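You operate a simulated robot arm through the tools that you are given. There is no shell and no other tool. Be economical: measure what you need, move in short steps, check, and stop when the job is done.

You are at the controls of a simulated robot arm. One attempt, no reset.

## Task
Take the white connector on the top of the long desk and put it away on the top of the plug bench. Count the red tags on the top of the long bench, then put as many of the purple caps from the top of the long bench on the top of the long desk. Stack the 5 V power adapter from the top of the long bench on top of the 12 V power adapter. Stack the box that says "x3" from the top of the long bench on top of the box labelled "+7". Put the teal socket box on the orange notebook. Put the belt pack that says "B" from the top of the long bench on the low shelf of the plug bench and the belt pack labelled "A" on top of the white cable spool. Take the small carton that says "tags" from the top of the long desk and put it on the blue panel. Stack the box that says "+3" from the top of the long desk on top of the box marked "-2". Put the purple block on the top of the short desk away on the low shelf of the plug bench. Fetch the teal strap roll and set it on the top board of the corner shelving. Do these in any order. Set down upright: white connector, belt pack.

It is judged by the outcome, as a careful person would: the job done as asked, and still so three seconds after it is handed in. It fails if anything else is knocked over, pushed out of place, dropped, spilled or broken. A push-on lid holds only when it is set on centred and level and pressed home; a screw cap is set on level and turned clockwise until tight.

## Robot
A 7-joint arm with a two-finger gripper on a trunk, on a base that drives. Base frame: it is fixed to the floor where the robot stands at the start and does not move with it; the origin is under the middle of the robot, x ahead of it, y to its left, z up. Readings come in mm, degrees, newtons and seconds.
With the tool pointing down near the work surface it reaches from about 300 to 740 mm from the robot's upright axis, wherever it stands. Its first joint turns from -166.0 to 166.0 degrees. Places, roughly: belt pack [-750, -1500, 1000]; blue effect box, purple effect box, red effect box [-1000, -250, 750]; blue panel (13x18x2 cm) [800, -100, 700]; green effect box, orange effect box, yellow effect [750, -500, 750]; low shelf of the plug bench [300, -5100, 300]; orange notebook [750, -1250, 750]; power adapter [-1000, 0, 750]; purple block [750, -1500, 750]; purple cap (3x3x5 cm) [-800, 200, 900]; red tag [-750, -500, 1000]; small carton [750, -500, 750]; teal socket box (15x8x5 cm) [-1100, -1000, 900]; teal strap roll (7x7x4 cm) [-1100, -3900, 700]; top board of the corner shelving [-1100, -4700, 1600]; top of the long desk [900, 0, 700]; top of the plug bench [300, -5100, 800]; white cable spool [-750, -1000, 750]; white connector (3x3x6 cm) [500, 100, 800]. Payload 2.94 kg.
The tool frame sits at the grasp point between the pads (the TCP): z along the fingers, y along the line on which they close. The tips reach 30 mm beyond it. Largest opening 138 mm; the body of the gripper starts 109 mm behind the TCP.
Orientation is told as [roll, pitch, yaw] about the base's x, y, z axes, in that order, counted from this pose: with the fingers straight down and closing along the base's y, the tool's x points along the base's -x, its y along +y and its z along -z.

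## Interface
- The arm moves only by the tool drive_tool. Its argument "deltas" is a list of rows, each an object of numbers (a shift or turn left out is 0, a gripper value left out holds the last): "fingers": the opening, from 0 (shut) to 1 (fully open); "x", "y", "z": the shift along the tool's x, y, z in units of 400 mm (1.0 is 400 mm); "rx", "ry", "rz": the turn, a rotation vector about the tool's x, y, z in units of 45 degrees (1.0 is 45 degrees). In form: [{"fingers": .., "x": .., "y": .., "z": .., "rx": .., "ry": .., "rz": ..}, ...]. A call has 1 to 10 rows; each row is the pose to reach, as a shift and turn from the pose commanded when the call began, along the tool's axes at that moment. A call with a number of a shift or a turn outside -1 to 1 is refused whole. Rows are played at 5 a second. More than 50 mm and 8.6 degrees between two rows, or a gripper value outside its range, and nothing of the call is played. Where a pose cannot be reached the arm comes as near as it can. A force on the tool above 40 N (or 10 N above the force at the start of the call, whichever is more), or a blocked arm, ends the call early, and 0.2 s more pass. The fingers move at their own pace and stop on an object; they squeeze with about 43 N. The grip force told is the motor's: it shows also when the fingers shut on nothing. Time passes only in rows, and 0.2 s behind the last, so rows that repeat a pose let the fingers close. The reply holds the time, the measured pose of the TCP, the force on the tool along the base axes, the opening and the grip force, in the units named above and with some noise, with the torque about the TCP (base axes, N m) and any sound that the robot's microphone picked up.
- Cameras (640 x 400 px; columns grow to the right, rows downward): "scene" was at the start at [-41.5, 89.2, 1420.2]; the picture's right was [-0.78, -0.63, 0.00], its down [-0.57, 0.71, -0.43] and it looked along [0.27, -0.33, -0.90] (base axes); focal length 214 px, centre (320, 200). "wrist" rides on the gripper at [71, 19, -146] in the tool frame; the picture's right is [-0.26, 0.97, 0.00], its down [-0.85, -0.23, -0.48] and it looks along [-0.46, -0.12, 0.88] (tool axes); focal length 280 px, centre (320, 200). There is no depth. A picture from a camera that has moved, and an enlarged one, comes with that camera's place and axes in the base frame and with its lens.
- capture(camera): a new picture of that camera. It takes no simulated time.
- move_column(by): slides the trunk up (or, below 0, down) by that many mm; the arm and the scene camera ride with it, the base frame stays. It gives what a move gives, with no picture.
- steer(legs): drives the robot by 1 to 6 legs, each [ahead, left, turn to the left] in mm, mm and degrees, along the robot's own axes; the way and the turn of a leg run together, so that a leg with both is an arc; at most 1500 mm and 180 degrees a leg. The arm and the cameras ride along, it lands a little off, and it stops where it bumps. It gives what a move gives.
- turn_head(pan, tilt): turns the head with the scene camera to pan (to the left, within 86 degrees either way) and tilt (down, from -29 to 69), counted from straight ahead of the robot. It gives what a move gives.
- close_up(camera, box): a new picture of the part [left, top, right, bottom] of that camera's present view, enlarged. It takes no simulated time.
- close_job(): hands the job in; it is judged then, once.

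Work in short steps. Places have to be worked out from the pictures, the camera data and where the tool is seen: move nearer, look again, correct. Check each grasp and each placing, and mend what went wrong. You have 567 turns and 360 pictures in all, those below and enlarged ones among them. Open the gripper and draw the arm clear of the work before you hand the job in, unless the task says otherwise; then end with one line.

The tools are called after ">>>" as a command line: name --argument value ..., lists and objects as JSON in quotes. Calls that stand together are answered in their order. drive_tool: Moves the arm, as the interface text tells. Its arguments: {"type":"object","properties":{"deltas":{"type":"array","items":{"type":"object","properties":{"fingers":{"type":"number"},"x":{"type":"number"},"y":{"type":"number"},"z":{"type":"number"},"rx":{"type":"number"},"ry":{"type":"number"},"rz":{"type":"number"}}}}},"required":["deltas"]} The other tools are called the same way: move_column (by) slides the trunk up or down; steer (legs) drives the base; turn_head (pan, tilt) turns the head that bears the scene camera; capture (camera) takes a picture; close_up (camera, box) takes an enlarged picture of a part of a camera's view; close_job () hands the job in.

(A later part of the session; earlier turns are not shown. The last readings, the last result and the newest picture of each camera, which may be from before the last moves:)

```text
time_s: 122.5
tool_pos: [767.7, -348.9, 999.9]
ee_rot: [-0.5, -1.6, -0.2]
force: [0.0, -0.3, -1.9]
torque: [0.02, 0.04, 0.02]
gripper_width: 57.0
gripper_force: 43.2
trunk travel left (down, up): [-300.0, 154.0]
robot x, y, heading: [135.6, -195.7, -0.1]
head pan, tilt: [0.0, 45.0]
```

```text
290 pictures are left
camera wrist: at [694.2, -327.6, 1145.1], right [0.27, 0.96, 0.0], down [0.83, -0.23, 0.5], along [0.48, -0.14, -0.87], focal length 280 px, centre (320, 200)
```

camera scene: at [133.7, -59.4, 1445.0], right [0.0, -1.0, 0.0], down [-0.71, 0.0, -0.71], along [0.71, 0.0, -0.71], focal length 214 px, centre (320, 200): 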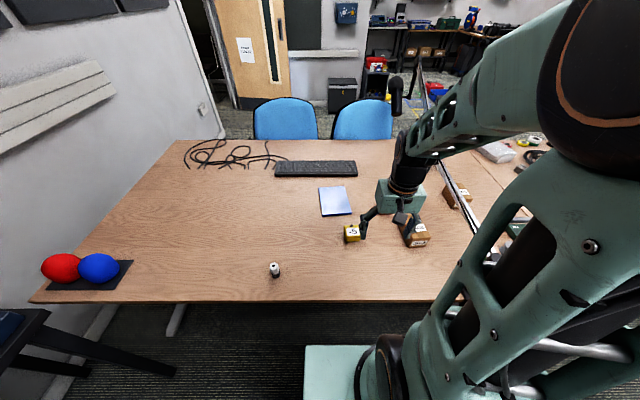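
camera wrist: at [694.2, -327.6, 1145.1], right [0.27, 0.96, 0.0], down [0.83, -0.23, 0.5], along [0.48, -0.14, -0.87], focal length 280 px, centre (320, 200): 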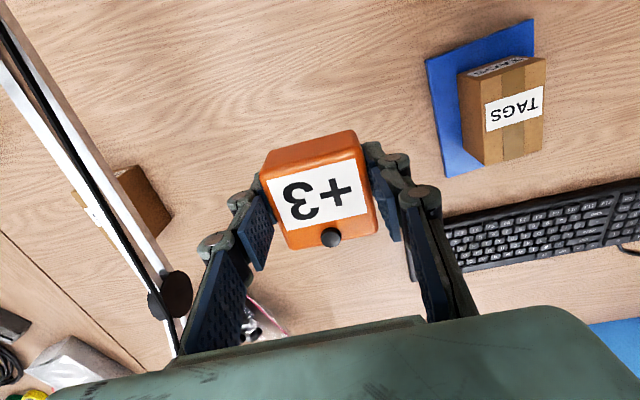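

Retract, back off, shift right past the lamp, approach the "-2" box.

>>> drive_tool --deltas '[{"x": 0.1}, {"x": 0.2}, {"x": 0.3}, {"x": 0.4}, {"x": 0.5}, {"x": 0.6}, {"x": 0.7}, {"x": 0.75}]'

>>> steer --legs '[[-280, 0, 0], [0, -530, 0], [210, 0, 0]]'

>>> capture --camera "scene"

>>> capture --camera "wrist"

```text
time_s: 124.3
tool_pos: [468.1, -344.3, 989.9]
ee_rot: [-0.5, -1.7, -0.2]
force: [-0.1, 0.0, -2.5]
torque: [0.02, -0.01, 0.01]
gripper_width: 56.9
gripper_force: 42.9
trunk travel left (down, up): [-300.0, 154.0]
robot x, y, heading: [129.4, -199.0, -0.3]
head pan, tilt: [0.0, 45.0]
```

```text
time_s: 132.3
tool_pos: [395.7, -873.0, 988.9]
ee_rot: [-0.6, -1.6, -0.6]
force: [-0.4, -0.4, -2.0]
torque: [0.01, -0.02, -0.02]
gripper_width: 57.2
gripper_force: 42.7
trunk travel left (down, up): [-300.0, 154.0]
robot x, y, heading: [58.0, -723.0, -0.4]
head pan, tilt: [0.0, 45.0]
```

```text
289 pictures are left
camera scene: at [62.7, -586.3, 1445.0], right [-0.01, -1.0, 0.0], down [-0.71, 0.01, -0.71], along [0.71, -0.01, -0.71], focal length 214 px, centre (320, 200)
```

scene: 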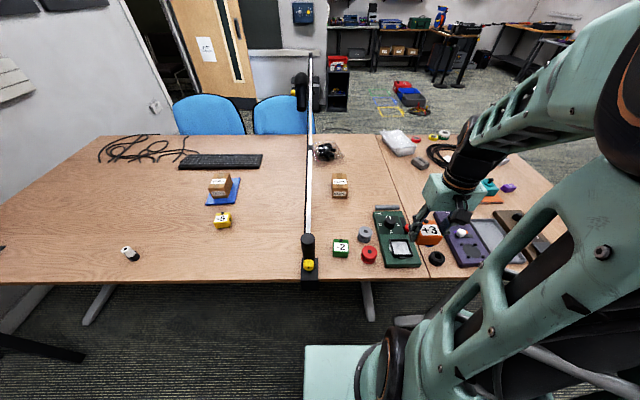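

```text
288 pictures are left
camera wrist: at [320.8, -850.7, 1134.2], right [0.27, 0.96, 0.0], down [0.83, -0.23, 0.5], along [0.48, -0.14, -0.87], focal length 280 px, centre (320, 200)
```

wrist: 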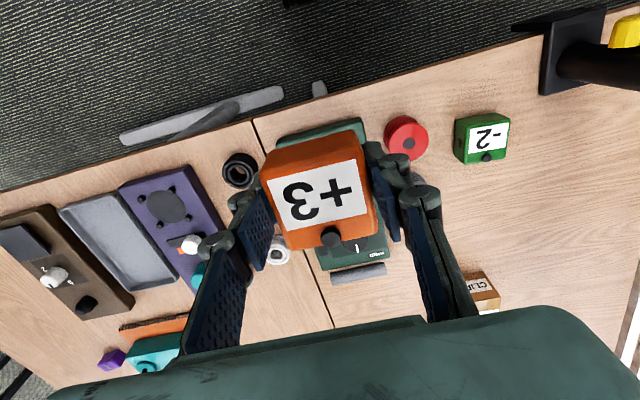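

"-2" ≈ (498,-672). Move "+3" over it (biased ~16 mm toward me to clear the knob), still high.

>>> drive_tool --deltas '[{"x": -0.04, "y": 0.1}, {"x": -0.08, "y": 0.2}, {"x": -0.12, "y": 0.3}, {"x": -0.16, "y": 0.4}, {"x": -0.215, "y": 0.5}, {"x": -0.215, "y": 0.5, "z": 0.1}, {"x": -0.215, "y": 0.5, "z": 0.2}, {"x": -0.215, "y": 0.5, "z": 0.28}]'

>>> capture --camera "wrist"

>>> close_up --camera "scene" --box '[290, 190, 410, 290]'

```text
time_s: 134.1
tool_pos: [485.3, -674.0, 876.6]
ee_rot: [-0.6, -1.6, -0.5]
force: [-0.2, -1.4, -1.9]
torque: [-0.01, 0.02, -0.01]
gripper_width: 57.0
gripper_force: 42.9
trunk travel left (down, up): [-300.0, 154.0]
robot x, y, heading: [61.1, -724.3, -0.9]
head pan, tilt: [0.0, 45.0]
```

```text
287 pictures are left
camera wrist: at [409.8, -652.3, 1021.7], right [0.27, 0.96, 0.0], down [0.83, -0.23, 0.5], along [0.48, -0.14, -0.86], focal length 280 px, centre (320, 200)
```

wrist: 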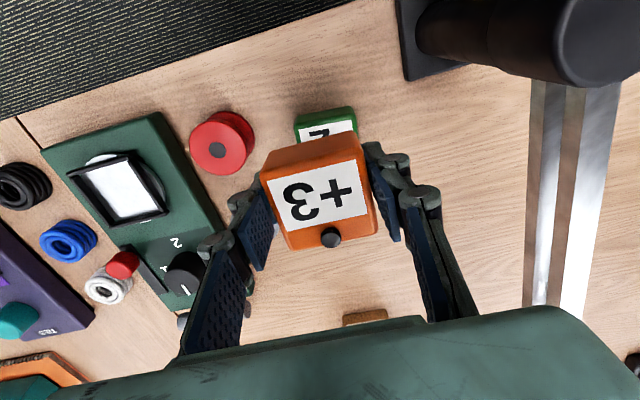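

```text
4.00 times, centred on (350, 240) of scene
camera zoom: at [62.7, -586.2, 1445.0], right [-0.01, -1.0, 0.0], down [-0.71, 0.01, -0.71], along [0.71, -0.01, -0.71], focal length 858 px, centre (200, 40)
```

zoom: 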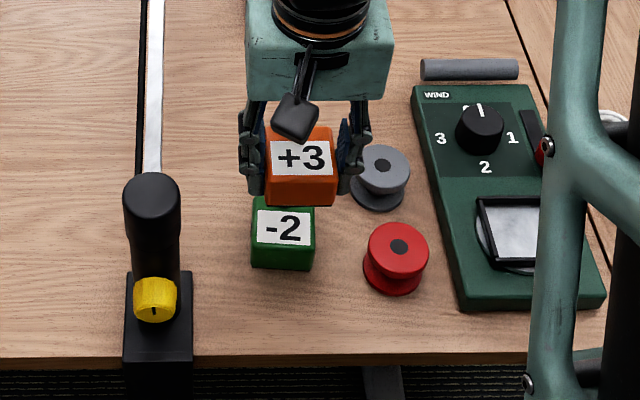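

Fine correction: 8.5 mm toward me and 8 mm to +y, then lower to z≈810 and look.

>>> drive_tool --deltas '[{"x": 0.021, "y": 0.02}, {"x": 0.021, "y": 0.02, "z": 0.08}, {"x": 0.021, "y": 0.02, "z": 0.16}]'

>>> close_up --camera "scene" --box '[310, 200, 390, 270]'

>>> close_up --camera "wrist" --box '[240, 80, 400, 180]'

```text
time_s: 134.9
tool_pos: [479.5, -665.8, 815.0]
ee_rot: [-0.6, -1.5, -0.6]
force: [0.8, -0.2, -1.5]
torque: [0.0, 0.01, 0.0]
gripper_width: 57.1
gripper_force: 42.5
trunk travel left (down, up): [-300.0, 154.0]
robot x, y, heading: [57.4, -723.5, -1.0]
head pan, tilt: [0.0, 45.0]
```

```text
5.71 times, centred on (350, 235) of scene
camera zoom: at [62.8, -586.2, 1445.0], right [-0.01, -1.0, 0.0], down [-0.71, 0.01, -0.71], along [0.71, -0.01, -0.71], focal length 1226 px, centre (149, 0)
```

zoom: 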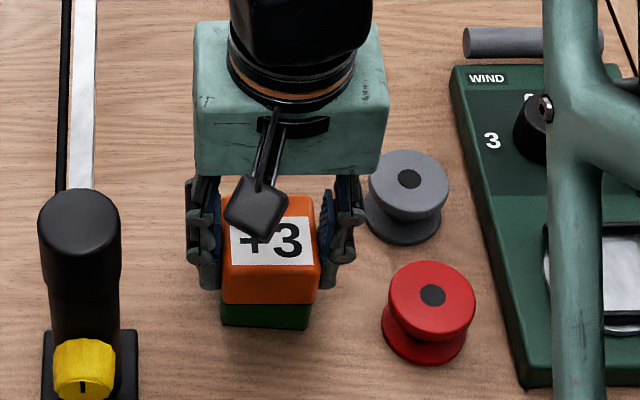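

```text
4.00 times, centred on (320, 130) of wrist
camera zoom: at [404.1, -643.6, 958.6], right [0.27, 0.96, 0.0], down [0.83, -0.23, 0.5], along [0.48, -0.14, -0.86], focal length 1122 px, centre (320, 480)
```

zoom: 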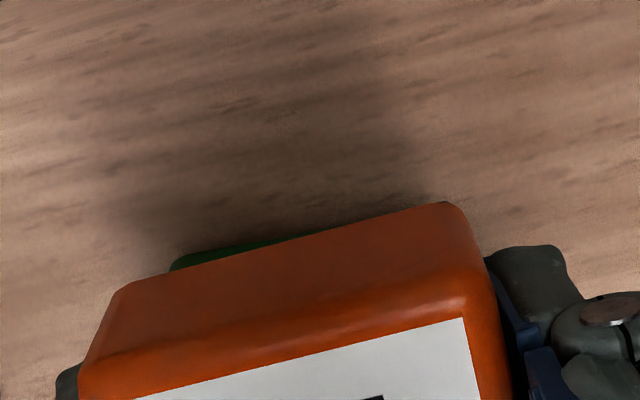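

Offset −15 mm as wanted. Lower slowly to contact.

>>> drive_tool --deltas '[{"z": 0.01}, {"z": 0.02}, {"z": 0.03}]'

>>> drive_tool --deltas '[{"z": 0.005}, {"z": 0.01}, {"z": 0.015}]'

```text
time_s: 135.7
tool_pos: [480.9, -666.5, 801.6]
ee_rot: [-0.6, -1.5, -0.6]
force: [-0.4, 0.1, -2.0]
torque: [0.03, 0.04, -0.01]
gripper_width: 57.0
gripper_force: 42.9
trunk travel left (down, up): [-300.0, 154.0]
robot x, y, heading: [61.7, -721.3, -0.8]
head pan, tilt: [0.0, 45.0]
```

```text
time_s: 136.5
tool_pos: [480.7, -667.8, 798.1]
ee_rot: [-0.5, -1.8, -0.6]
force: [-5.7, 3.6, 35.9]
torque: [0.03, 0.1, 0.01]
gripper_width: 57.7
gripper_force: 42.6
trunk travel left (down, up): [-300.0, 154.0]
robot x, y, heading: [57.8, -723.1, -0.5]
head pan, tilt: [0.0, 45.0]
```

Contact at z≈798, low torque — flat. Release with small opening and lift.

>>> drive_tool --deltas '[{"fingers": 0.48}, {"fingers": 0.5}, {"fingers": 0.55}, {"fingers": 0.55}, {"z": -0.1}, {"z": -0.2}, {"z": -0.3}, {"z": -0.4}]'

>>> capture --camera "wrist"

>>> close_up --camera "scene" --box '[310, 200, 390, 270]'

```text
time_s: 138.3
tool_pos: [476.0, -662.0, 957.1]
ee_rot: [-0.7, -1.6, -0.7]
force: [1.1, -0.7, 0.9]
torque: [-0.02, -0.02, 0.02]
gripper_width: 76.0
gripper_force: 0.1
trunk travel left (down, up): [-300.0, 154.0]
robot x, y, heading: [56.8, -720.5, -0.8]
head pan, tilt: [0.0, 45.0]
```

```text
283 pictures are left
camera wrist: at [400.5, -640.4, 1101.9], right [0.27, 0.96, 0.0], down [0.83, -0.23, 0.5], along [0.48, -0.14, -0.86], focal length 280 px, centre (320, 200)
```

wrist: 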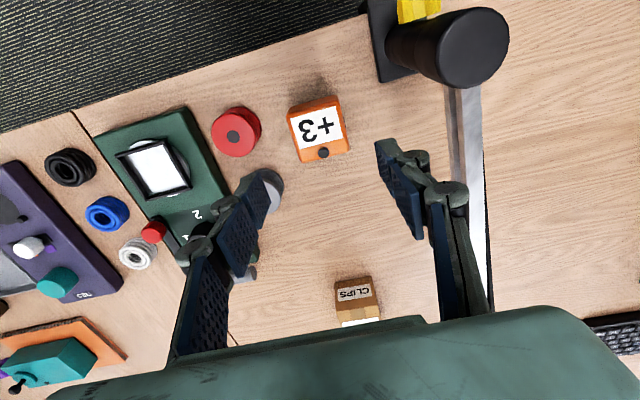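

```text
5.71 times, centred on (350, 235) of scene
camera zoom: at [62.2, -586.3, 1445.0], right [-0.01, -1.0, 0.0], down [-0.71, 0.01, -0.71], along [0.71, -0.01, -0.71], focal length 1226 px, centre (149, 0)
```

zoom: 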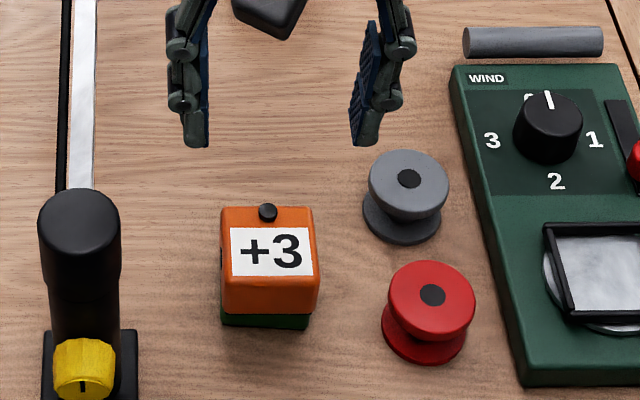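

Stacked neatly. Now retract and go to the long bench at (-400, 100) for the adapters.

>>> drive_tool --deltas '[{"x": 0.1}, {"x": 0.2}, {"x": 0.3}, {"x": 0.33, "z": -0.1}, {"x": 0.33, "z": -0.2}]'

>>> steer --legs '[[-240, 0, 0], [0, 0, 90], [0, 0, 90], [0, -820, 0]]'

>>> capture --camera "scene"

```text
time_s: 139.5
tool_pos: [340.4, -661.8, 1030.6]
ee_rot: [-0.5, -1.1, -0.4]
force: [0.0, -1.4, 0.1]
torque: [0.0, -0.01, 0.01]
gripper_width: 76.1
gripper_force: 0.1
trunk travel left (down, up): [-300.0, 154.0]
robot x, y, heading: [58.5, -726.4, -0.5]
head pan, tilt: [0.0, 45.0]
```

```text
time_s: 156.2
tool_pos: [-459.1, 46.7, 1030.4]
ee_rot: [-0.6, -1.5, 179.2]
force: [0.2, 0.2, 0.4]
torque: [0.0, 0.02, 0.01]
gripper_width: 76.0
gripper_force: 0.1
trunk travel left (down, up): [-300.0, 154.0]
robot x, y, heading: [-180.4, 103.4, 179.0]
head pan, tilt: [0.0, 45.0]
```

```text
281 pictures are left
camera scene: at [-140.4, 46.6, 1455.2], right [0.88, 0.47, 0.0], down [0.29, -0.54, -0.79], along [-0.37, 0.69, -0.62], focal length 214 px, centre (320, 200)
```

scene: 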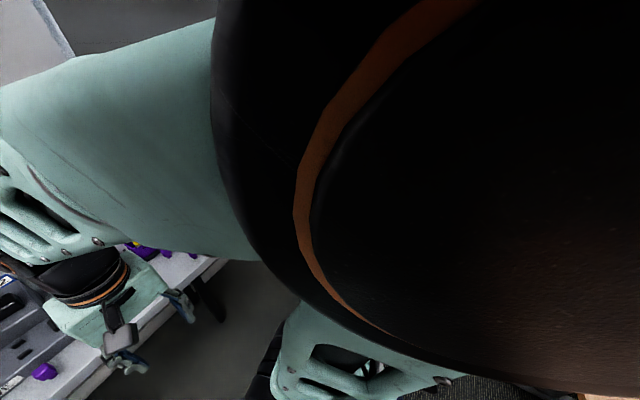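

The retracted elbow nudged the head; extend the arm forward again and re-aim the head.

>>> drive_tool --deltas '[{"x": -0.1}, {"x": -0.2}, {"x": -0.3}, {"x": -0.4}, {"x": -0.45}]'

>>> turn_head --pan 0 --tilt 45

>>> capture --camera "scene"

```text
time_s: 157.4
tool_pos: [-644.6, 48.4, 1030.8]
ee_rot: [-0.6, -1.5, 179.3]
force: [0.4, 0.7, -0.2]
torque: [0.0, -0.02, 0.05]
gripper_width: 75.7
gripper_force: 0.0
trunk travel left (down, up): [-300.0, 154.0]
robot x, y, heading: [-180.7, 107.4, 179.2]
head pan, tilt: [0.0, 45.0]
```

```text
time_s: 158.0
tool_pos: [-644.8, 48.7, 1032.4]
ee_rot: [-0.5, -1.5, 179.2]
force: [-0.2, 0.6, -0.9]
torque: [0.01, -0.02, 0.0]
gripper_width: 75.9
gripper_force: 0.1
trunk travel left (down, up): [-300.0, 154.0]
robot x, y, heading: [-175.3, 101.7, 179.1]
head pan, tilt: [0.0, 45.0]
```

```text
280 pictures are left
camera scene: at [-181.1, -28.3, 1445.0], right [0.02, 1.0, 0.0], down [0.71, -0.01, -0.71], along [-0.71, 0.01, -0.71], focal length 214 px, centre (320, 200)
```

scene: 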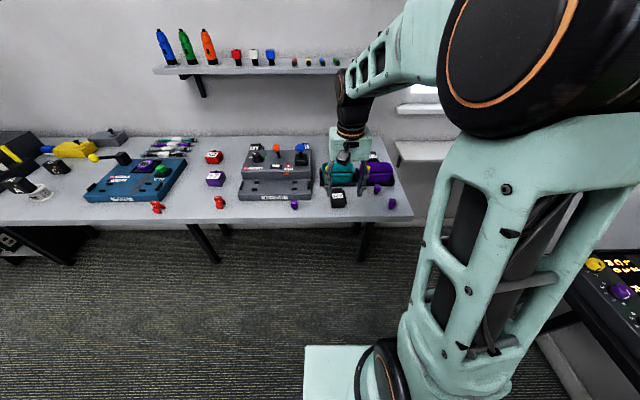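

>>> steer --legs '[[225, 0, 0]]'

>>> drive_tool --deltas '[{"y": -0.1}, {"y": -0.2}, {"y": -0.3}, {"y": -0.35, "x": -0.1}, {"y": -0.35, "x": -0.15}]'

>>> capture --camera "wrist"

>>> capture --camera "scene"

```text
time_s: 159.7
tool_pos: [-873.3, 52.3, 1032.3]
ee_rot: [-0.6, -1.5, 179.1]
force: [0.5, 0.3, -0.8]
torque: [0.02, 0.0, -0.01]
gripper_width: 75.9
gripper_force: 0.0
trunk travel left (down, up): [-300.0, 154.0]
robot x, y, heading: [-403.7, 112.7, 179.2]
head pan, tilt: [0.0, 45.0]
```

```text
time_s: 160.9
tool_pos: [-930.0, 194.7, 1033.2]
ee_rot: [-0.6, -1.5, 179.2]
force: [0.3, -0.7, 0.0]
torque: [-0.02, 0.0, 0.02]
gripper_width: 76.0
gripper_force: 0.1
trunk travel left (down, up): [-300.0, 154.0]
robot x, y, heading: [-405.0, 107.3, 179.3]
head pan, tilt: [0.0, 45.0]
```

```text
279 pictures are left
camera wrist: at [-856.3, 173.3, 1177.1], right [-0.28, -0.96, 0.0], down [-0.83, 0.24, 0.5], along [-0.48, 0.14, -0.87], focal length 280 px, centre (320, 200)
```

wrist: 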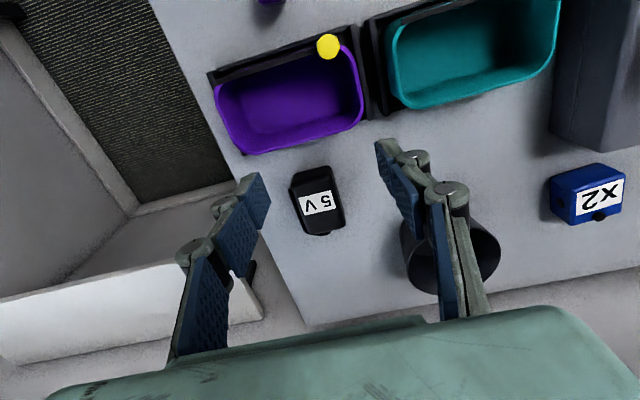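

```text
278 pictures are left
camera scene: at [-411.5, -24.6, 1445.0], right [0.02, 1.0, 0.0], down [0.71, -0.01, -0.71], along [-0.71, 0.01, -0.71], focal length 214 px, centre (320, 200)
```

scene: 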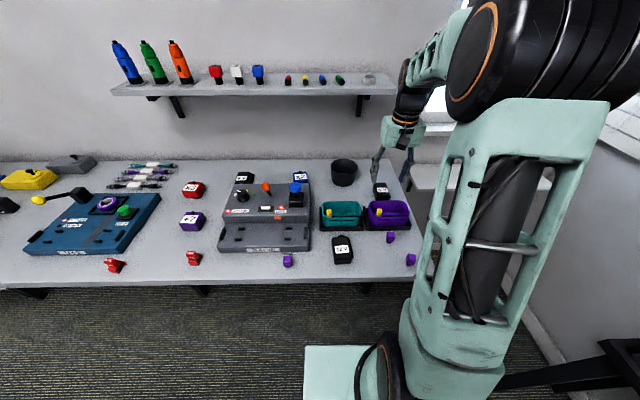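

5V adapter ≈ (-1035,225). Move above and lower.

>>> drive_tool --deltas '[{"x": -0.1, "y": -0.03}, {"x": -0.2, "y": -0.06}, {"x": -0.26, "y": -0.075, "z": 0.05}, {"x": -0.26, "y": -0.075, "z": 0.15}, {"x": -0.26, "y": -0.075, "z": 0.2}]'

>>> capture --camera "wrist"

>>> close_up --camera "wrist" --box '[240, 80, 400, 180]'

```text
time_s: 162.1
tool_pos: [-1036.4, 226.8, 957.4]
ee_rot: [-0.6, -1.5, 179.0]
force: [-0.3, -0.4, -0.6]
torque: [0.02, -0.03, -0.01]
gripper_width: 76.0
gripper_force: 0.1
trunk travel left (down, up): [-300.0, 154.0]
robot x, y, heading: [-410.0, 107.1, 179.0]
head pan, tilt: [0.0, 45.0]
```

```text
277 pictures are left
camera wrist: at [-962.3, 205.9, 1101.5], right [-0.28, -0.96, 0.0], down [-0.83, 0.24, 0.5], along [-0.48, 0.14, -0.87], focal length 280 px, centre (320, 200)
```

wrist: 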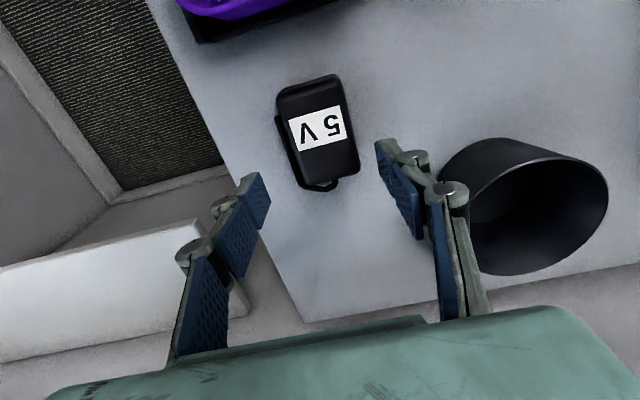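

```text
4.00 times, centred on (320, 130) of wrist
camera zoom: at [-962.3, 205.9, 1101.5], right [-0.28, -0.96, 0.0], down [-0.83, 0.24, 0.5], along [-0.48, 0.14, -0.87], focal length 1122 px, centre (320, 480)
```

zoom: 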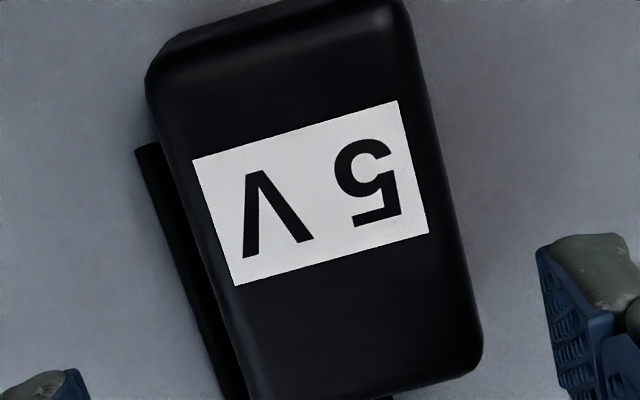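

Adapter centre ≈ (-1027,226). Open to ~97 mm, lower and grasp.

>>> drive_tool --deltas '[{"x": 0.022, "fingers": 0.7}, {"x": 0.022, "z": 0.1}, {"x": 0.022, "z": 0.2}, {"x": 0.022, "z": 0.205}]'

>>> drive_tool --deltas '[{"fingers": 0.4}, {"fingers": 0.0}, {"fingers": 0.0}, {"fingers": 0.0}]'

>>> capture --camera "wrist"

```text
time_s: 163.1
tool_pos: [-1031.4, 224.9, 877.0]
ee_rot: [-0.6, -1.5, 179.1]
force: [-0.1, 0.1, 1.1]
torque: [0.0, -0.02, 0.0]
gripper_width: 96.6
gripper_force: 0.1
trunk travel left (down, up): [-300.0, 154.0]
robot x, y, heading: [-408.3, 105.1, 179.2]
head pan, tilt: [0.0, 45.0]
```

```text
time_s: 164.1
tool_pos: [-1029.9, 226.1, 880.1]
ee_rot: [-0.6, -1.8, 179.1]
force: [-3.7, -9.3, 21.7]
torque: [-0.8, -0.26, -0.22]
gripper_width: 51.3
gripper_force: 43.2
trunk travel left (down, up): [-300.0, 154.0]
robot x, y, heading: [-406.3, 112.6, 179.0]
head pan, tilt: [0.0, 45.0]
```

```text
275 pictures are left
camera wrist: at [-955.9, 204.1, 1024.1], right [-0.28, -0.96, 0.0], down [-0.83, 0.24, 0.51], along [-0.48, 0.14, -0.86], focal length 280 px, centre (320, 200)
```

wrist: 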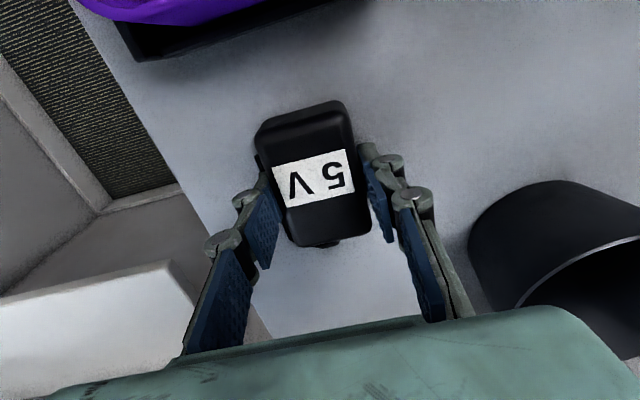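

Gripped at 51 mm (some upward force, a finger may ride on the side flange). Lift and inspect.

>>> drive_tool --deltas '[{"z": -0.1}, {"z": -0.2}, {"z": -0.3}, {"z": -0.35}]'

>>> close_up --camera "wrist" --box '[200, 80, 440, 260]'

>>> close_up --camera "scene" --box '[340, 110, 460, 210]'

```text
time_s: 165.1
tool_pos: [-1026.4, 222.8, 1015.0]
ee_rot: [-0.6, -1.3, 179.1]
force: [0.2, -0.1, -1.5]
torque: [-0.03, 0.01, 0.01]
gripper_width: 51.0
gripper_force: 42.9
trunk travel left (down, up): [-300.0, 154.0]
robot x, y, heading: [-408.0, 107.7, 179.1]
head pan, tilt: [0.0, 45.0]
```

```text
2.22 times, centred on (320, 170) of wrist
camera zoom: at [-953.6, 201.7, 1160.3], right [-0.28, -0.96, 0.0], down [-0.83, 0.24, 0.5], along [-0.48, 0.14, -0.87], focal length 623 px, centre (320, 267)
```

zoom: 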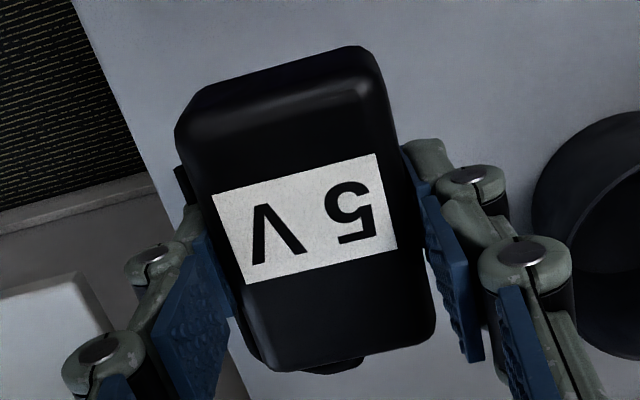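

```text
4.00 times, centred on (400, 160) of scene
camera zoom: at [-411.0, -24.6, 1445.0], right [0.02, 1.0, 0.0], down [0.71, -0.01, -0.71], along [-0.71, 0.01, -0.71], focal length 858 px, centre (0, 360)
```

zoom: 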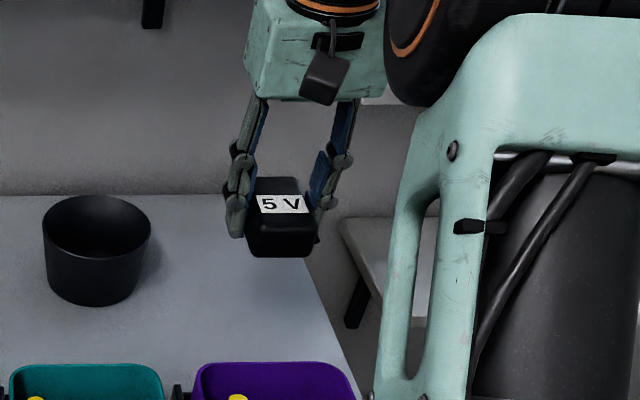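

Level. Carry to the 12V adapter at ≈(-769,51).

>>> drive_tool --deltas '[{"x": 0.09, "y": 0.06}, {"x": 0.18, "y": 0.12}, {"x": 0.27, "y": 0.18}, {"x": 0.36, "y": 0.24}, {"x": 0.45, "y": 0.3}, {"x": 0.54, "y": 0.36}, {"x": 0.6, "y": 0.43}]'

>>> capture --camera "wrist"

>>> close_up --camera "scene" --box '[280, 180, 440, 300]'

```text
time_s: 166.7
tool_pos: [-791.0, 45.0, 1006.3]
ee_rot: [-0.6, -1.4, 179.1]
force: [-0.3, 0.9, -0.5]
torque: [0.01, 0.02, -0.01]
gripper_width: 50.6
gripper_force: 43.3
trunk travel left (down, up): [-300.0, 154.0]
robot x, y, heading: [-409.5, 110.7, 179.0]
head pan, tilt: [0.0, 45.0]
```

```text
272 pictures are left
camera wrist: at [-717.7, 24.6, 1151.4], right [-0.28, -0.96, 0.0], down [-0.83, 0.24, 0.5], along [-0.48, 0.14, -0.87], focal length 280 px, centre (320, 200)
```

wrist: 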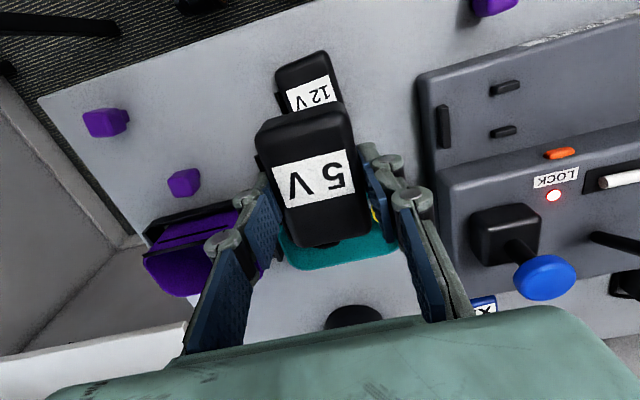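

```text
3.33 times, centred on (360, 240) of scene
camera zoom: at [-410.9, -24.8, 1445.0], right [0.02, 1.0, 0.0], down [0.71, -0.01, -0.71], along [-0.71, 0.01, -0.71], focal length 715 px, centre (187, 67)
```

zoom: 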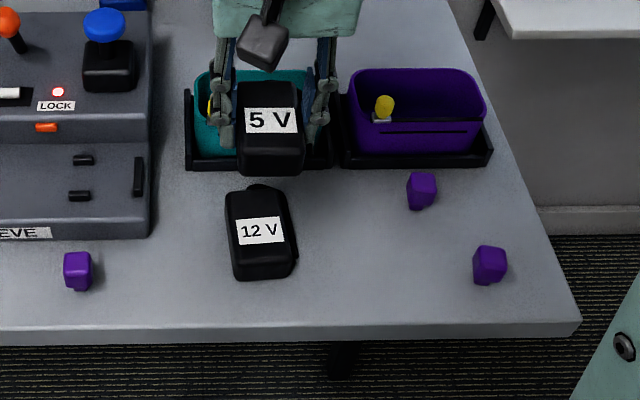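

12V label centre ≈ (-765,48). Shift +25 mm x, +3 y, lower to z≈935 and check.

>>> drive_tool --deltas '[{"x": 0.062, "y": -0.008}, {"x": 0.062, "y": -0.008, "z": 0.1}, {"x": 0.062, "y": -0.008, "z": 0.175}]'

>>> capture --camera "wrist"

>>> close_up --camera "scene" --box '[280, 180, 440, 300]'

```text
time_s: 167.5
tool_pos: [-768.7, 53.2, 937.3]
ee_rot: [-0.7, -1.6, 179.2]
force: [-0.5, -0.5, -1.5]
torque: [-0.02, 0.03, -0.05]
gripper_width: 50.9
gripper_force: 42.5
trunk travel left (down, up): [-300.0, 154.0]
robot x, y, heading: [-409.0, 105.4, 179.1]
head pan, tilt: [0.0, 45.0]
```

```text
270 pictures are left
camera wrist: at [-694.4, 31.7, 1081.1], right [-0.28, -0.96, 0.0], down [-0.83, 0.24, 0.5], along [-0.48, 0.14, -0.86], focal length 280 px, centre (320, 200)
```

wrist: 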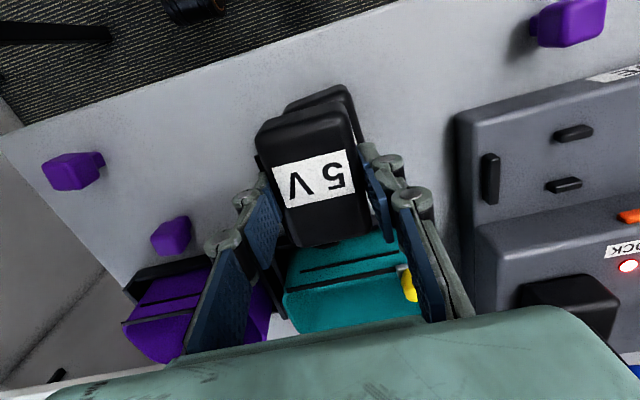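

```text
3.33 times, centred on (360, 240) of scene
camera zoom: at [-411.3, -24.7, 1445.0], right [0.02, 1.0, 0.0], down [0.71, -0.01, -0.71], along [-0.71, 0.01, -0.71], focal length 715 px, centre (187, 67)
```

zoom: 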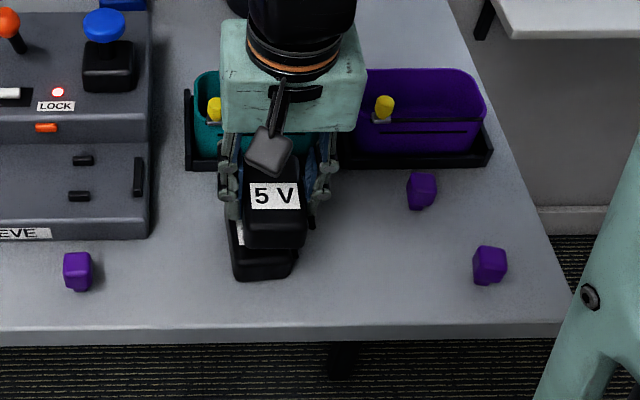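

Correct 5 mm to −y and lower slowly.

>>> drive_tool --deltas '[{"y": 0.013, "z": 0.015}, {"y": 0.013, "z": 0.03}, {"y": 0.013, "z": 0.04}]'

>>> drive_tool --deltas '[{"z": 0.008}, {"z": 0.016}, {"z": 0.024}]'

```text
time_s: 168.3
tool_pos: [-766.4, 49.5, 921.0]
ee_rot: [-0.6, -1.6, 179.0]
force: [0.3, -0.4, -1.3]
torque: [0.0, 0.01, -0.01]
gripper_width: 51.2
gripper_force: 42.7
trunk travel left (down, up): [-300.0, 154.0]
robot x, y, heading: [-410.0, 108.8, 179.5]
head pan, tilt: [0.0, 45.0]
```

```text
time_s: 169.2
tool_pos: [-767.5, 51.1, 915.8]
ee_rot: [-0.6, -1.9, 179.1]
force: [8.2, 1.6, 27.9]
torque: [-0.12, -0.56, 0.09]
gripper_width: 51.0
gripper_force: 43.0
trunk travel left (down, up): [-300.0, 154.0]
robot x, y, heading: [-405.4, 110.4, 179.1]
head pan, tilt: [0.0, 45.0]
stopped in row 3: the force on the tool passed its limit at 41 N (the readings are from after the stop); the commanded pose is now the measured one
```

Contact as predicted. Release and lift.

>>> drive_tool --deltas '[{"fingers": 0.42, "z": -0.003}, {"fingers": 0.45, "z": -0.005}, {"fingers": 0.55, "z": -0.005}, {"fingers": 0.6, "z": -0.005}, {"z": -0.1}, {"z": -0.2}, {"z": -0.3}]'

>>> capture --camera "wrist"

>>> close_up --camera "scene" --box '[280, 180, 440, 300]'

```text
time_s: 170.8
tool_pos: [-764.2, 49.9, 1026.9]
ee_rot: [-0.6, -0.2, 179.0]
force: [-0.1, -0.9, 0.1]
torque: [0.04, -0.01, -0.03]
gripper_width: 83.0
gripper_force: 0.1
trunk travel left (down, up): [-300.0, 154.0]
robot x, y, heading: [-407.3, 108.6, 178.9]
head pan, tilt: [0.0, 45.0]
```

```text
268 pictures are left
camera wrist: at [-692.5, 27.0, 1172.8], right [-0.28, -0.96, -0.01], down [-0.84, 0.24, 0.48], along [-0.46, 0.14, -0.88], focal length 280 px, centre (320, 200)
```

wrist: 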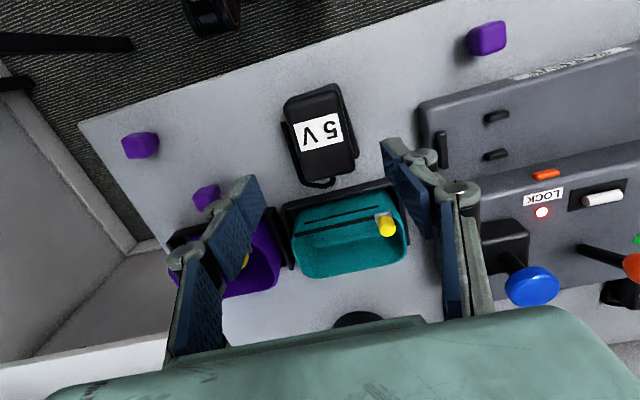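

```text
3.33 times, centred on (360, 240) of scene
camera zoom: at [-411.3, -6.7, 1450.4], right [0.23, 0.97, 0.0], down [0.64, -0.15, -0.75], along [-0.73, 0.17, -0.66], focal length 715 px, centre (187, 67)
```

zoom: 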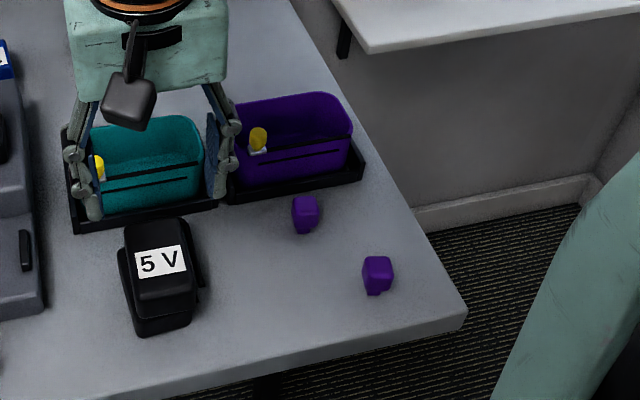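

5V is stacked on 12V. Next the purple caps: 2 red tags ⇒ 2 caps. Back up 90 mm, then move over the front-right cap ≈(-728,248).

>>> steer --legs '[[-90, 0, 0]]'

>>> drive_tool --deltas '[{"y": -0.1, "x": -0.02}, {"y": -0.2, "x": -0.05}, {"y": -0.3, "x": -0.08}, {"y": -0.4, "x": -0.1}, {"y": -0.48, "x": -0.1}, {"y": -0.48, "x": -0.1, "z": 0.1}, {"y": -0.48, "x": -0.1, "z": 0.18}]'

>>> capture --camera "wrist"

```text
time_s: 171.8
tool_pos: [-677.7, 47.1, 1028.1]
ee_rot: [-0.8, -0.6, 179.2]
force: [-0.1, -0.4, 0.1]
torque: [0.0, 0.01, -0.01]
gripper_width: 82.7
gripper_force: 0.1
trunk travel left (down, up): [-300.0, 154.0]
robot x, y, heading: [-320.0, 107.0, 179.1]
head pan, tilt: [0.0, 45.0]
```

```text
time_s: 173.4
tool_pos: [-715.9, 241.3, 961.4]
ee_rot: [-0.7, -0.7, 179.0]
force: [0.2, -0.5, 0.4]
torque: [0.0, -0.04, 0.02]
gripper_width: 82.5
gripper_force: 0.0
trunk travel left (down, up): [-300.0, 154.0]
robot x, y, heading: [-319.9, 106.4, 179.1]
head pan, tilt: [0.0, 45.0]
```

```text
266 pictures are left
camera wrist: at [-644.4, 219.0, 1107.3], right [-0.28, -0.96, -0.01], down [-0.84, 0.24, 0.49], along [-0.47, 0.14, -0.87], focal length 280 px, centre (320, 200)
```

wrist: 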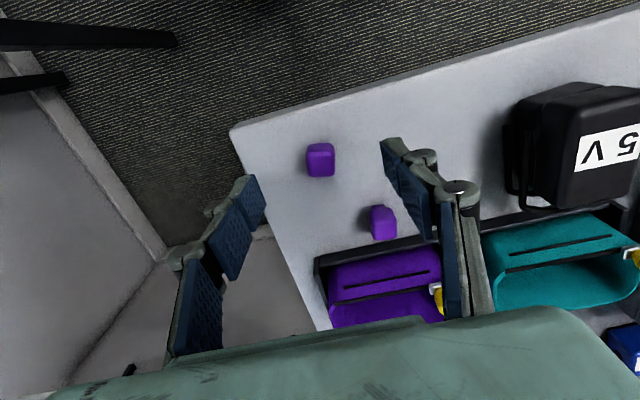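

Cap ≈ (-731,245). Lower onto it and grasp.

>>> drive_tool --deltas '[{"x": -0.038, "y": -0.008, "fingers": 0.45}, {"x": -0.038, "y": -0.008, "z": 0.1}, {"x": -0.038, "y": -0.008, "z": 0.2}, {"x": -0.038, "y": -0.008, "z": 0.215}]'

>>> capture --camera "wrist"

```text
time_s: 174.5
tool_pos: [-730.5, 233.5, 880.2]
ee_rot: [-0.3, -0.9, 179.6]
force: [9.9, -36.2, 48.3]
torque: [-2.18, -0.8, -0.23]
gripper_width: 40.4
gripper_force: 20.0
trunk travel left (down, up): [-300.0, 154.0]
robot x, y, heading: [-319.0, 109.4, 179.3]
head pan, tilt: [0.0, 45.0]
stopped in row 4: the force on the tool passed its limit at 48 N (the readings are from after the stop); the commanded pose is now the measured one
```

```text
265 pictures are left
camera wrist: at [-657.9, 212.8, 1025.3], right [-0.27, -0.96, 0.0], down [-0.84, 0.23, 0.49], along [-0.47, 0.14, -0.87], focal length 280 px, centre (320, 200)
```

wrist: 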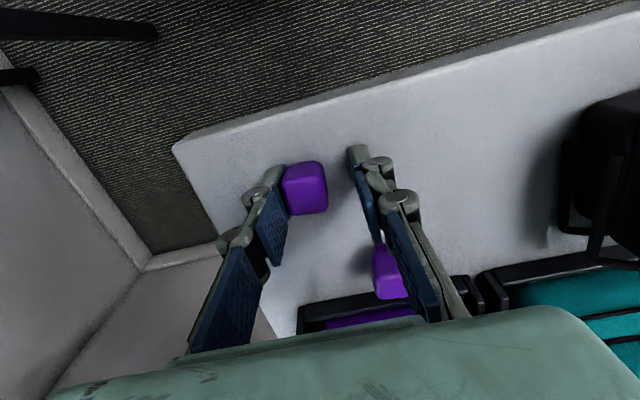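

A finger came down against the cap. Open, raise, and reassess.

>>> drive_tool --deltas '[{"fingers": 0.5, "z": -0.005}, {"fingers": 0.5, "z": -0.02}, {"fingers": 0.5, "z": -0.1}, {"z": -0.2}]'

>>> capture --camera "wrist"

```text
time_s: 175.5
tool_pos: [-730.0, 245.8, 956.2]
ee_rot: [-0.7, -0.8, 179.1]
force: [0.2, 1.1, -0.4]
torque: [-0.03, 0.03, 0.0]
gripper_width: 68.9
gripper_force: 0.0
trunk travel left (down, up): [-300.0, 154.0]
robot x, y, heading: [-318.2, 107.6, 179.1]
head pan, tilt: [0.0, 45.0]
```

```text
264 pictures are left
camera wrist: at [-657.0, 223.6, 1101.2], right [-0.28, -0.96, -0.01], down [-0.84, 0.24, 0.49], along [-0.47, 0.14, -0.87], focal length 280 px, centre (320, 200)
```

wrist: 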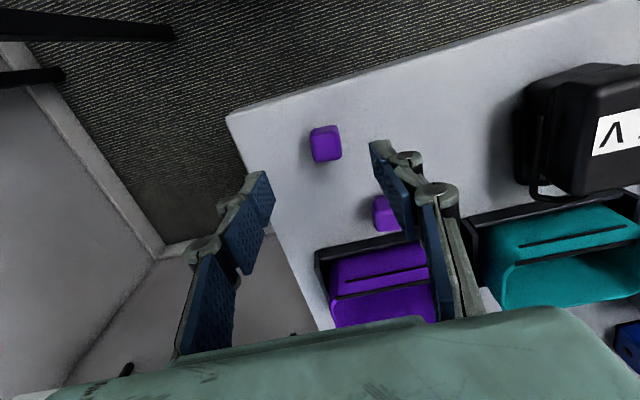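

>>> close_up --camera "wrist" --box '[280, 100, 400, 240]'

>>> close_up --camera "scene" --box '[340, 180, 500, 300]'

```text
2.86 times, centred on (340, 170) of wrist
camera zoom: at [-657.0, 223.6, 1101.2], right [-0.28, -0.96, -0.01], down [-0.84, 0.24, 0.49], along [-0.47, 0.14, -0.87], focal length 801 px, centre (263, 286)
```

zoom: 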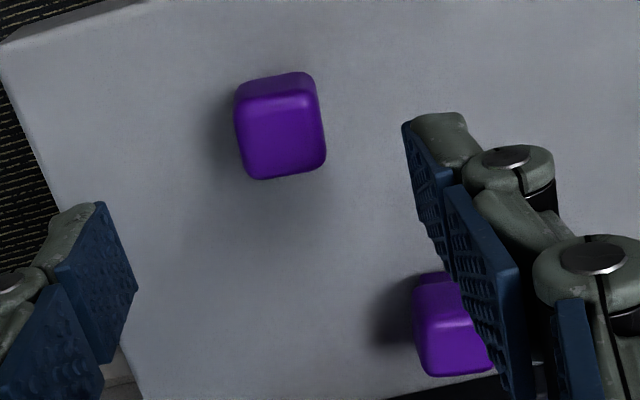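

```text
3.33 times, centred on (420, 240) of scene
camera zoom: at [-324.2, -26.2, 1444.9], right [0.02, 1.0, 0.0], down [0.71, -0.01, -0.71], along [-0.71, 0.01, -0.71], focal length 715 px, centre (-13, 67)
```

zoom: 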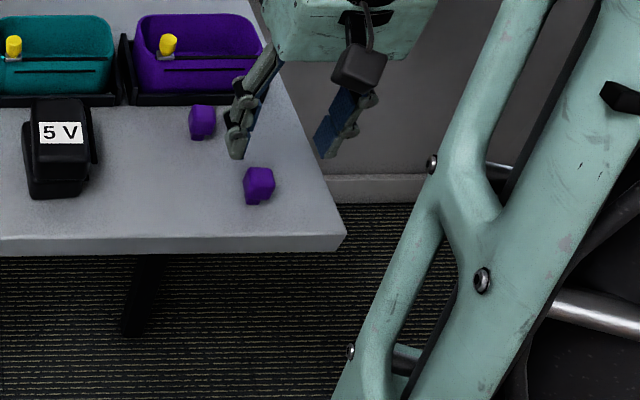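

Cap centre ≈ (-731,241). Retry with wider fingers and slower descent, watching forces.

>>> drive_tool --deltas '[{"y": 0.01, "fingers": 0.65}, {"y": 0.01, "z": 0.05}, {"y": 0.01, "z": 0.1}, {"y": 0.01, "z": 0.13}]'

>>> capture --camera "wrist"

```text
time_s: 176.5
tool_pos: [-733.1, 240.8, 903.4]
ee_rot: [-0.7, -0.8, 179.1]
force: [-0.2, 0.2, 0.0]
torque: [0.04, 0.01, 0.01]
gripper_width: 89.8
gripper_force: 0.1
trunk travel left (down, up): [-300.0, 154.0]
robot x, y, heading: [-323.5, 108.3, 179.1]
head pan, tilt: [0.0, 45.0]
```

```text
261 pictures are left
camera wrist: at [-660.6, 218.4, 1048.5], right [-0.28, -0.96, -0.01], down [-0.84, 0.24, 0.49], along [-0.47, 0.14, -0.87], focal length 280 px, centre (320, 200)
```

wrist: 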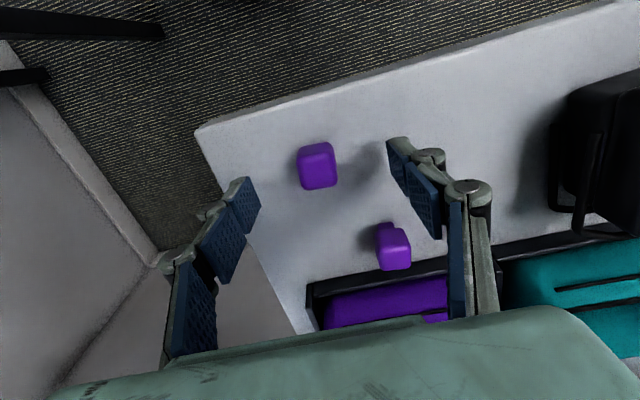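

>>> drive_tool --deltas '[{"z": 0.025}, {"z": 0.05}]'

>>> drive_tool --deltas '[{"z": 0.01}, {"z": 0.02}]'

>>> capture --camera "wrist"

```text
time_s: 177.1
tool_pos: [-733.4, 239.4, 883.1]
ee_rot: [-0.8, -0.8, 179.1]
force: [-0.4, -0.3, 0.3]
torque: [-0.01, 0.01, 0.01]
gripper_width: 89.7
gripper_force: 0.1
trunk travel left (down, up): [-300.0, 154.0]
robot x, y, heading: [-318.7, 105.4, 178.8]
head pan, tilt: [0.0, 45.0]
```

```text
time_s: 177.7
tool_pos: [-732.9, 239.3, 875.6]
ee_rot: [-0.7, -0.8, 179.1]
force: [0.7, -0.7, 0.0]
torque: [0.02, -0.01, -0.01]
gripper_width: 89.8
gripper_force: 0.1
trunk travel left (down, up): [-300.0, 154.0]
robot x, y, heading: [-323.2, 104.4, 179.0]
head pan, tilt: [0.0, 45.0]
```

```text
260 pictures are left
camera wrist: at [-661.2, 217.9, 1021.1], right [-0.28, -0.96, -0.01], down [-0.84, 0.24, 0.49], along [-0.47, 0.14, -0.87], focal length 280 px, centre (320, 200)
```

wrist: 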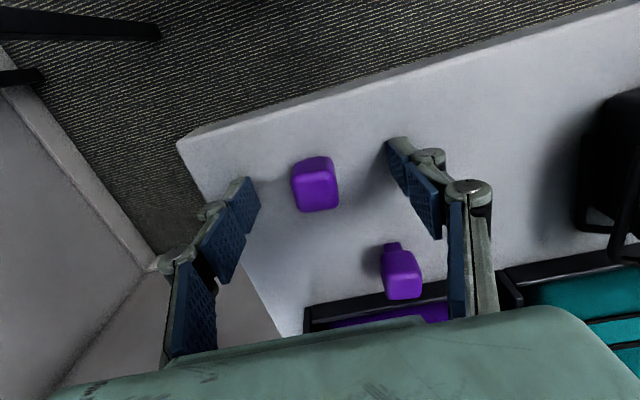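

Clear now. The tips evidently dip as the fingers close (same upward force at the 5 V grasp), so raise 10 mm before closing.

>>> drive_tool --deltas '[{"z": -0.025}, {"z": -0.025, "fingers": 0.4}, {"z": -0.025, "fingers": 0.2}, {"z": -0.025, "fingers": 0.0}, {"z": -0.025, "fingers": 0.0}]'

>>> capture --camera "wrist"

```text
time_s: 178.9
tool_pos: [-732.4, 238.4, 885.0]
ee_rot: [-0.7, -0.8, 179.1]
force: [-0.9, 0.0, 0.2]
torque: [-0.01, 0.02, 0.03]
gripper_width: 21.5
gripper_force: 43.4
trunk travel left (down, up): [-300.0, 154.0]
robot x, y, heading: [-322.4, 106.2, 178.9]
head pan, tilt: [0.0, 45.0]
```

```text
259 pictures are left
camera wrist: at [-660.5, 217.5, 1030.8], right [-0.28, -0.96, -0.01], down [-0.84, 0.24, 0.49], along [-0.47, 0.14, -0.87], focal length 280 px, centre (320, 200)
```

wrist: 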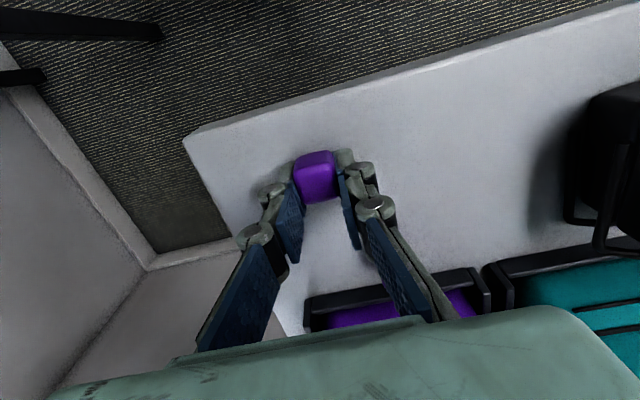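

>>> drive_tool --deltas '[{"z": -0.1}, {"z": -0.2}, {"z": -0.3}, {"z": -0.35}]'

>>> close_up --camera "wrist" --box '[240, 120, 400, 240]'

>>> close_up --camera "scene" --box '[340, 150, 500, 270]'

```text
time_s: 179.9
tool_pos: [-727.8, 235.5, 1028.0]
ee_rot: [-0.7, -0.9, 179.2]
force: [-0.5, 0.4, -0.3]
torque: [-0.02, 0.02, 0.02]
gripper_width: 21.5
gripper_force: 43.0
trunk travel left (down, up): [-300.0, 154.0]
robot x, y, heading: [-320.4, 111.8, 178.9]
head pan, tilt: [0.0, 45.0]
```

```text
3.33 times, centred on (320, 180) of wrist
camera zoom: at [-656.0, 214.3, 1173.8], right [-0.28, -0.96, -0.01], down [-0.84, 0.24, 0.49], along [-0.47, 0.14, -0.87], focal length 935 px, centre (320, 267)
```

zoom: 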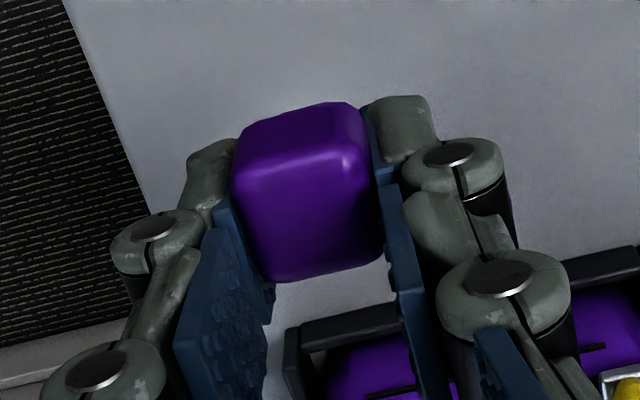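

```text
3.33 times, centred on (420, 210) of scene
camera zoom: at [-324.4, -26.2, 1445.0], right [0.02, 1.0, 0.0], down [0.71, -0.01, -0.71], along [-0.71, 0.01, -0.71], focal length 715 px, centre (-13, 167)
```

zoom: 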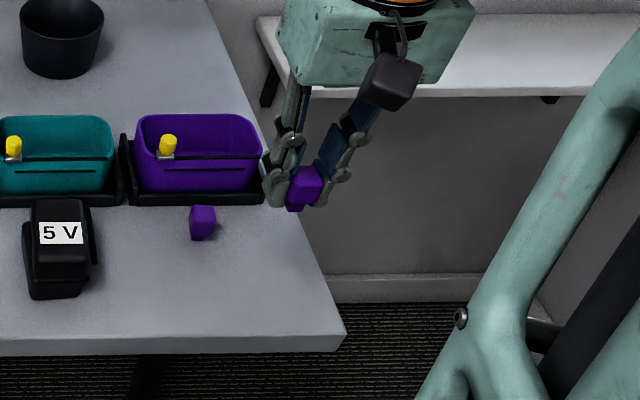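

Cap held. Turn to the long desk.

>>> steer --legs '[[0, 0, 90], [0, 0, 91], [430, 0, 0]]'

>>> capture --camera "scene"

```text
time_s: 190.1
tool_pos: [503.1, -26.0, 1028.0]
ee_rot: [-0.7, -0.8, -0.5]
force: [-0.2, 1.0, -1.3]
torque: [0.0, 0.02, 0.02]
gripper_width: 21.5
gripper_force: 43.0
trunk travel left (down, up): [-300.0, 154.0]
robot x, y, heading: [97.5, 100.5, -0.4]
head pan, tilt: [0.0, 45.0]
```

```text
256 pictures are left
camera scene: at [98.1, 237.6, 1445.0], right [-0.01, -1.0, 0.0], down [-0.71, 0.01, -0.71], along [0.71, -0.01, -0.71], focal length 214 px, centre (320, 200)
```

scene: 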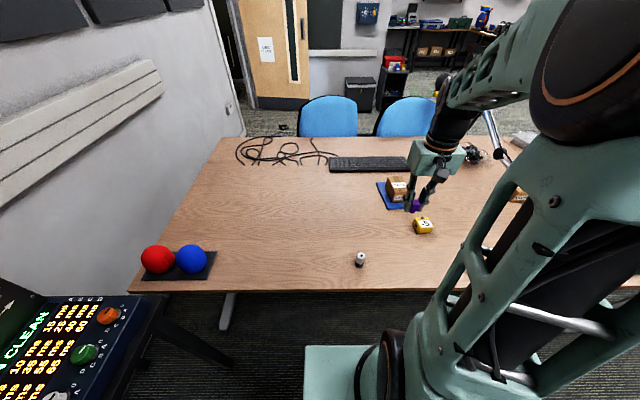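

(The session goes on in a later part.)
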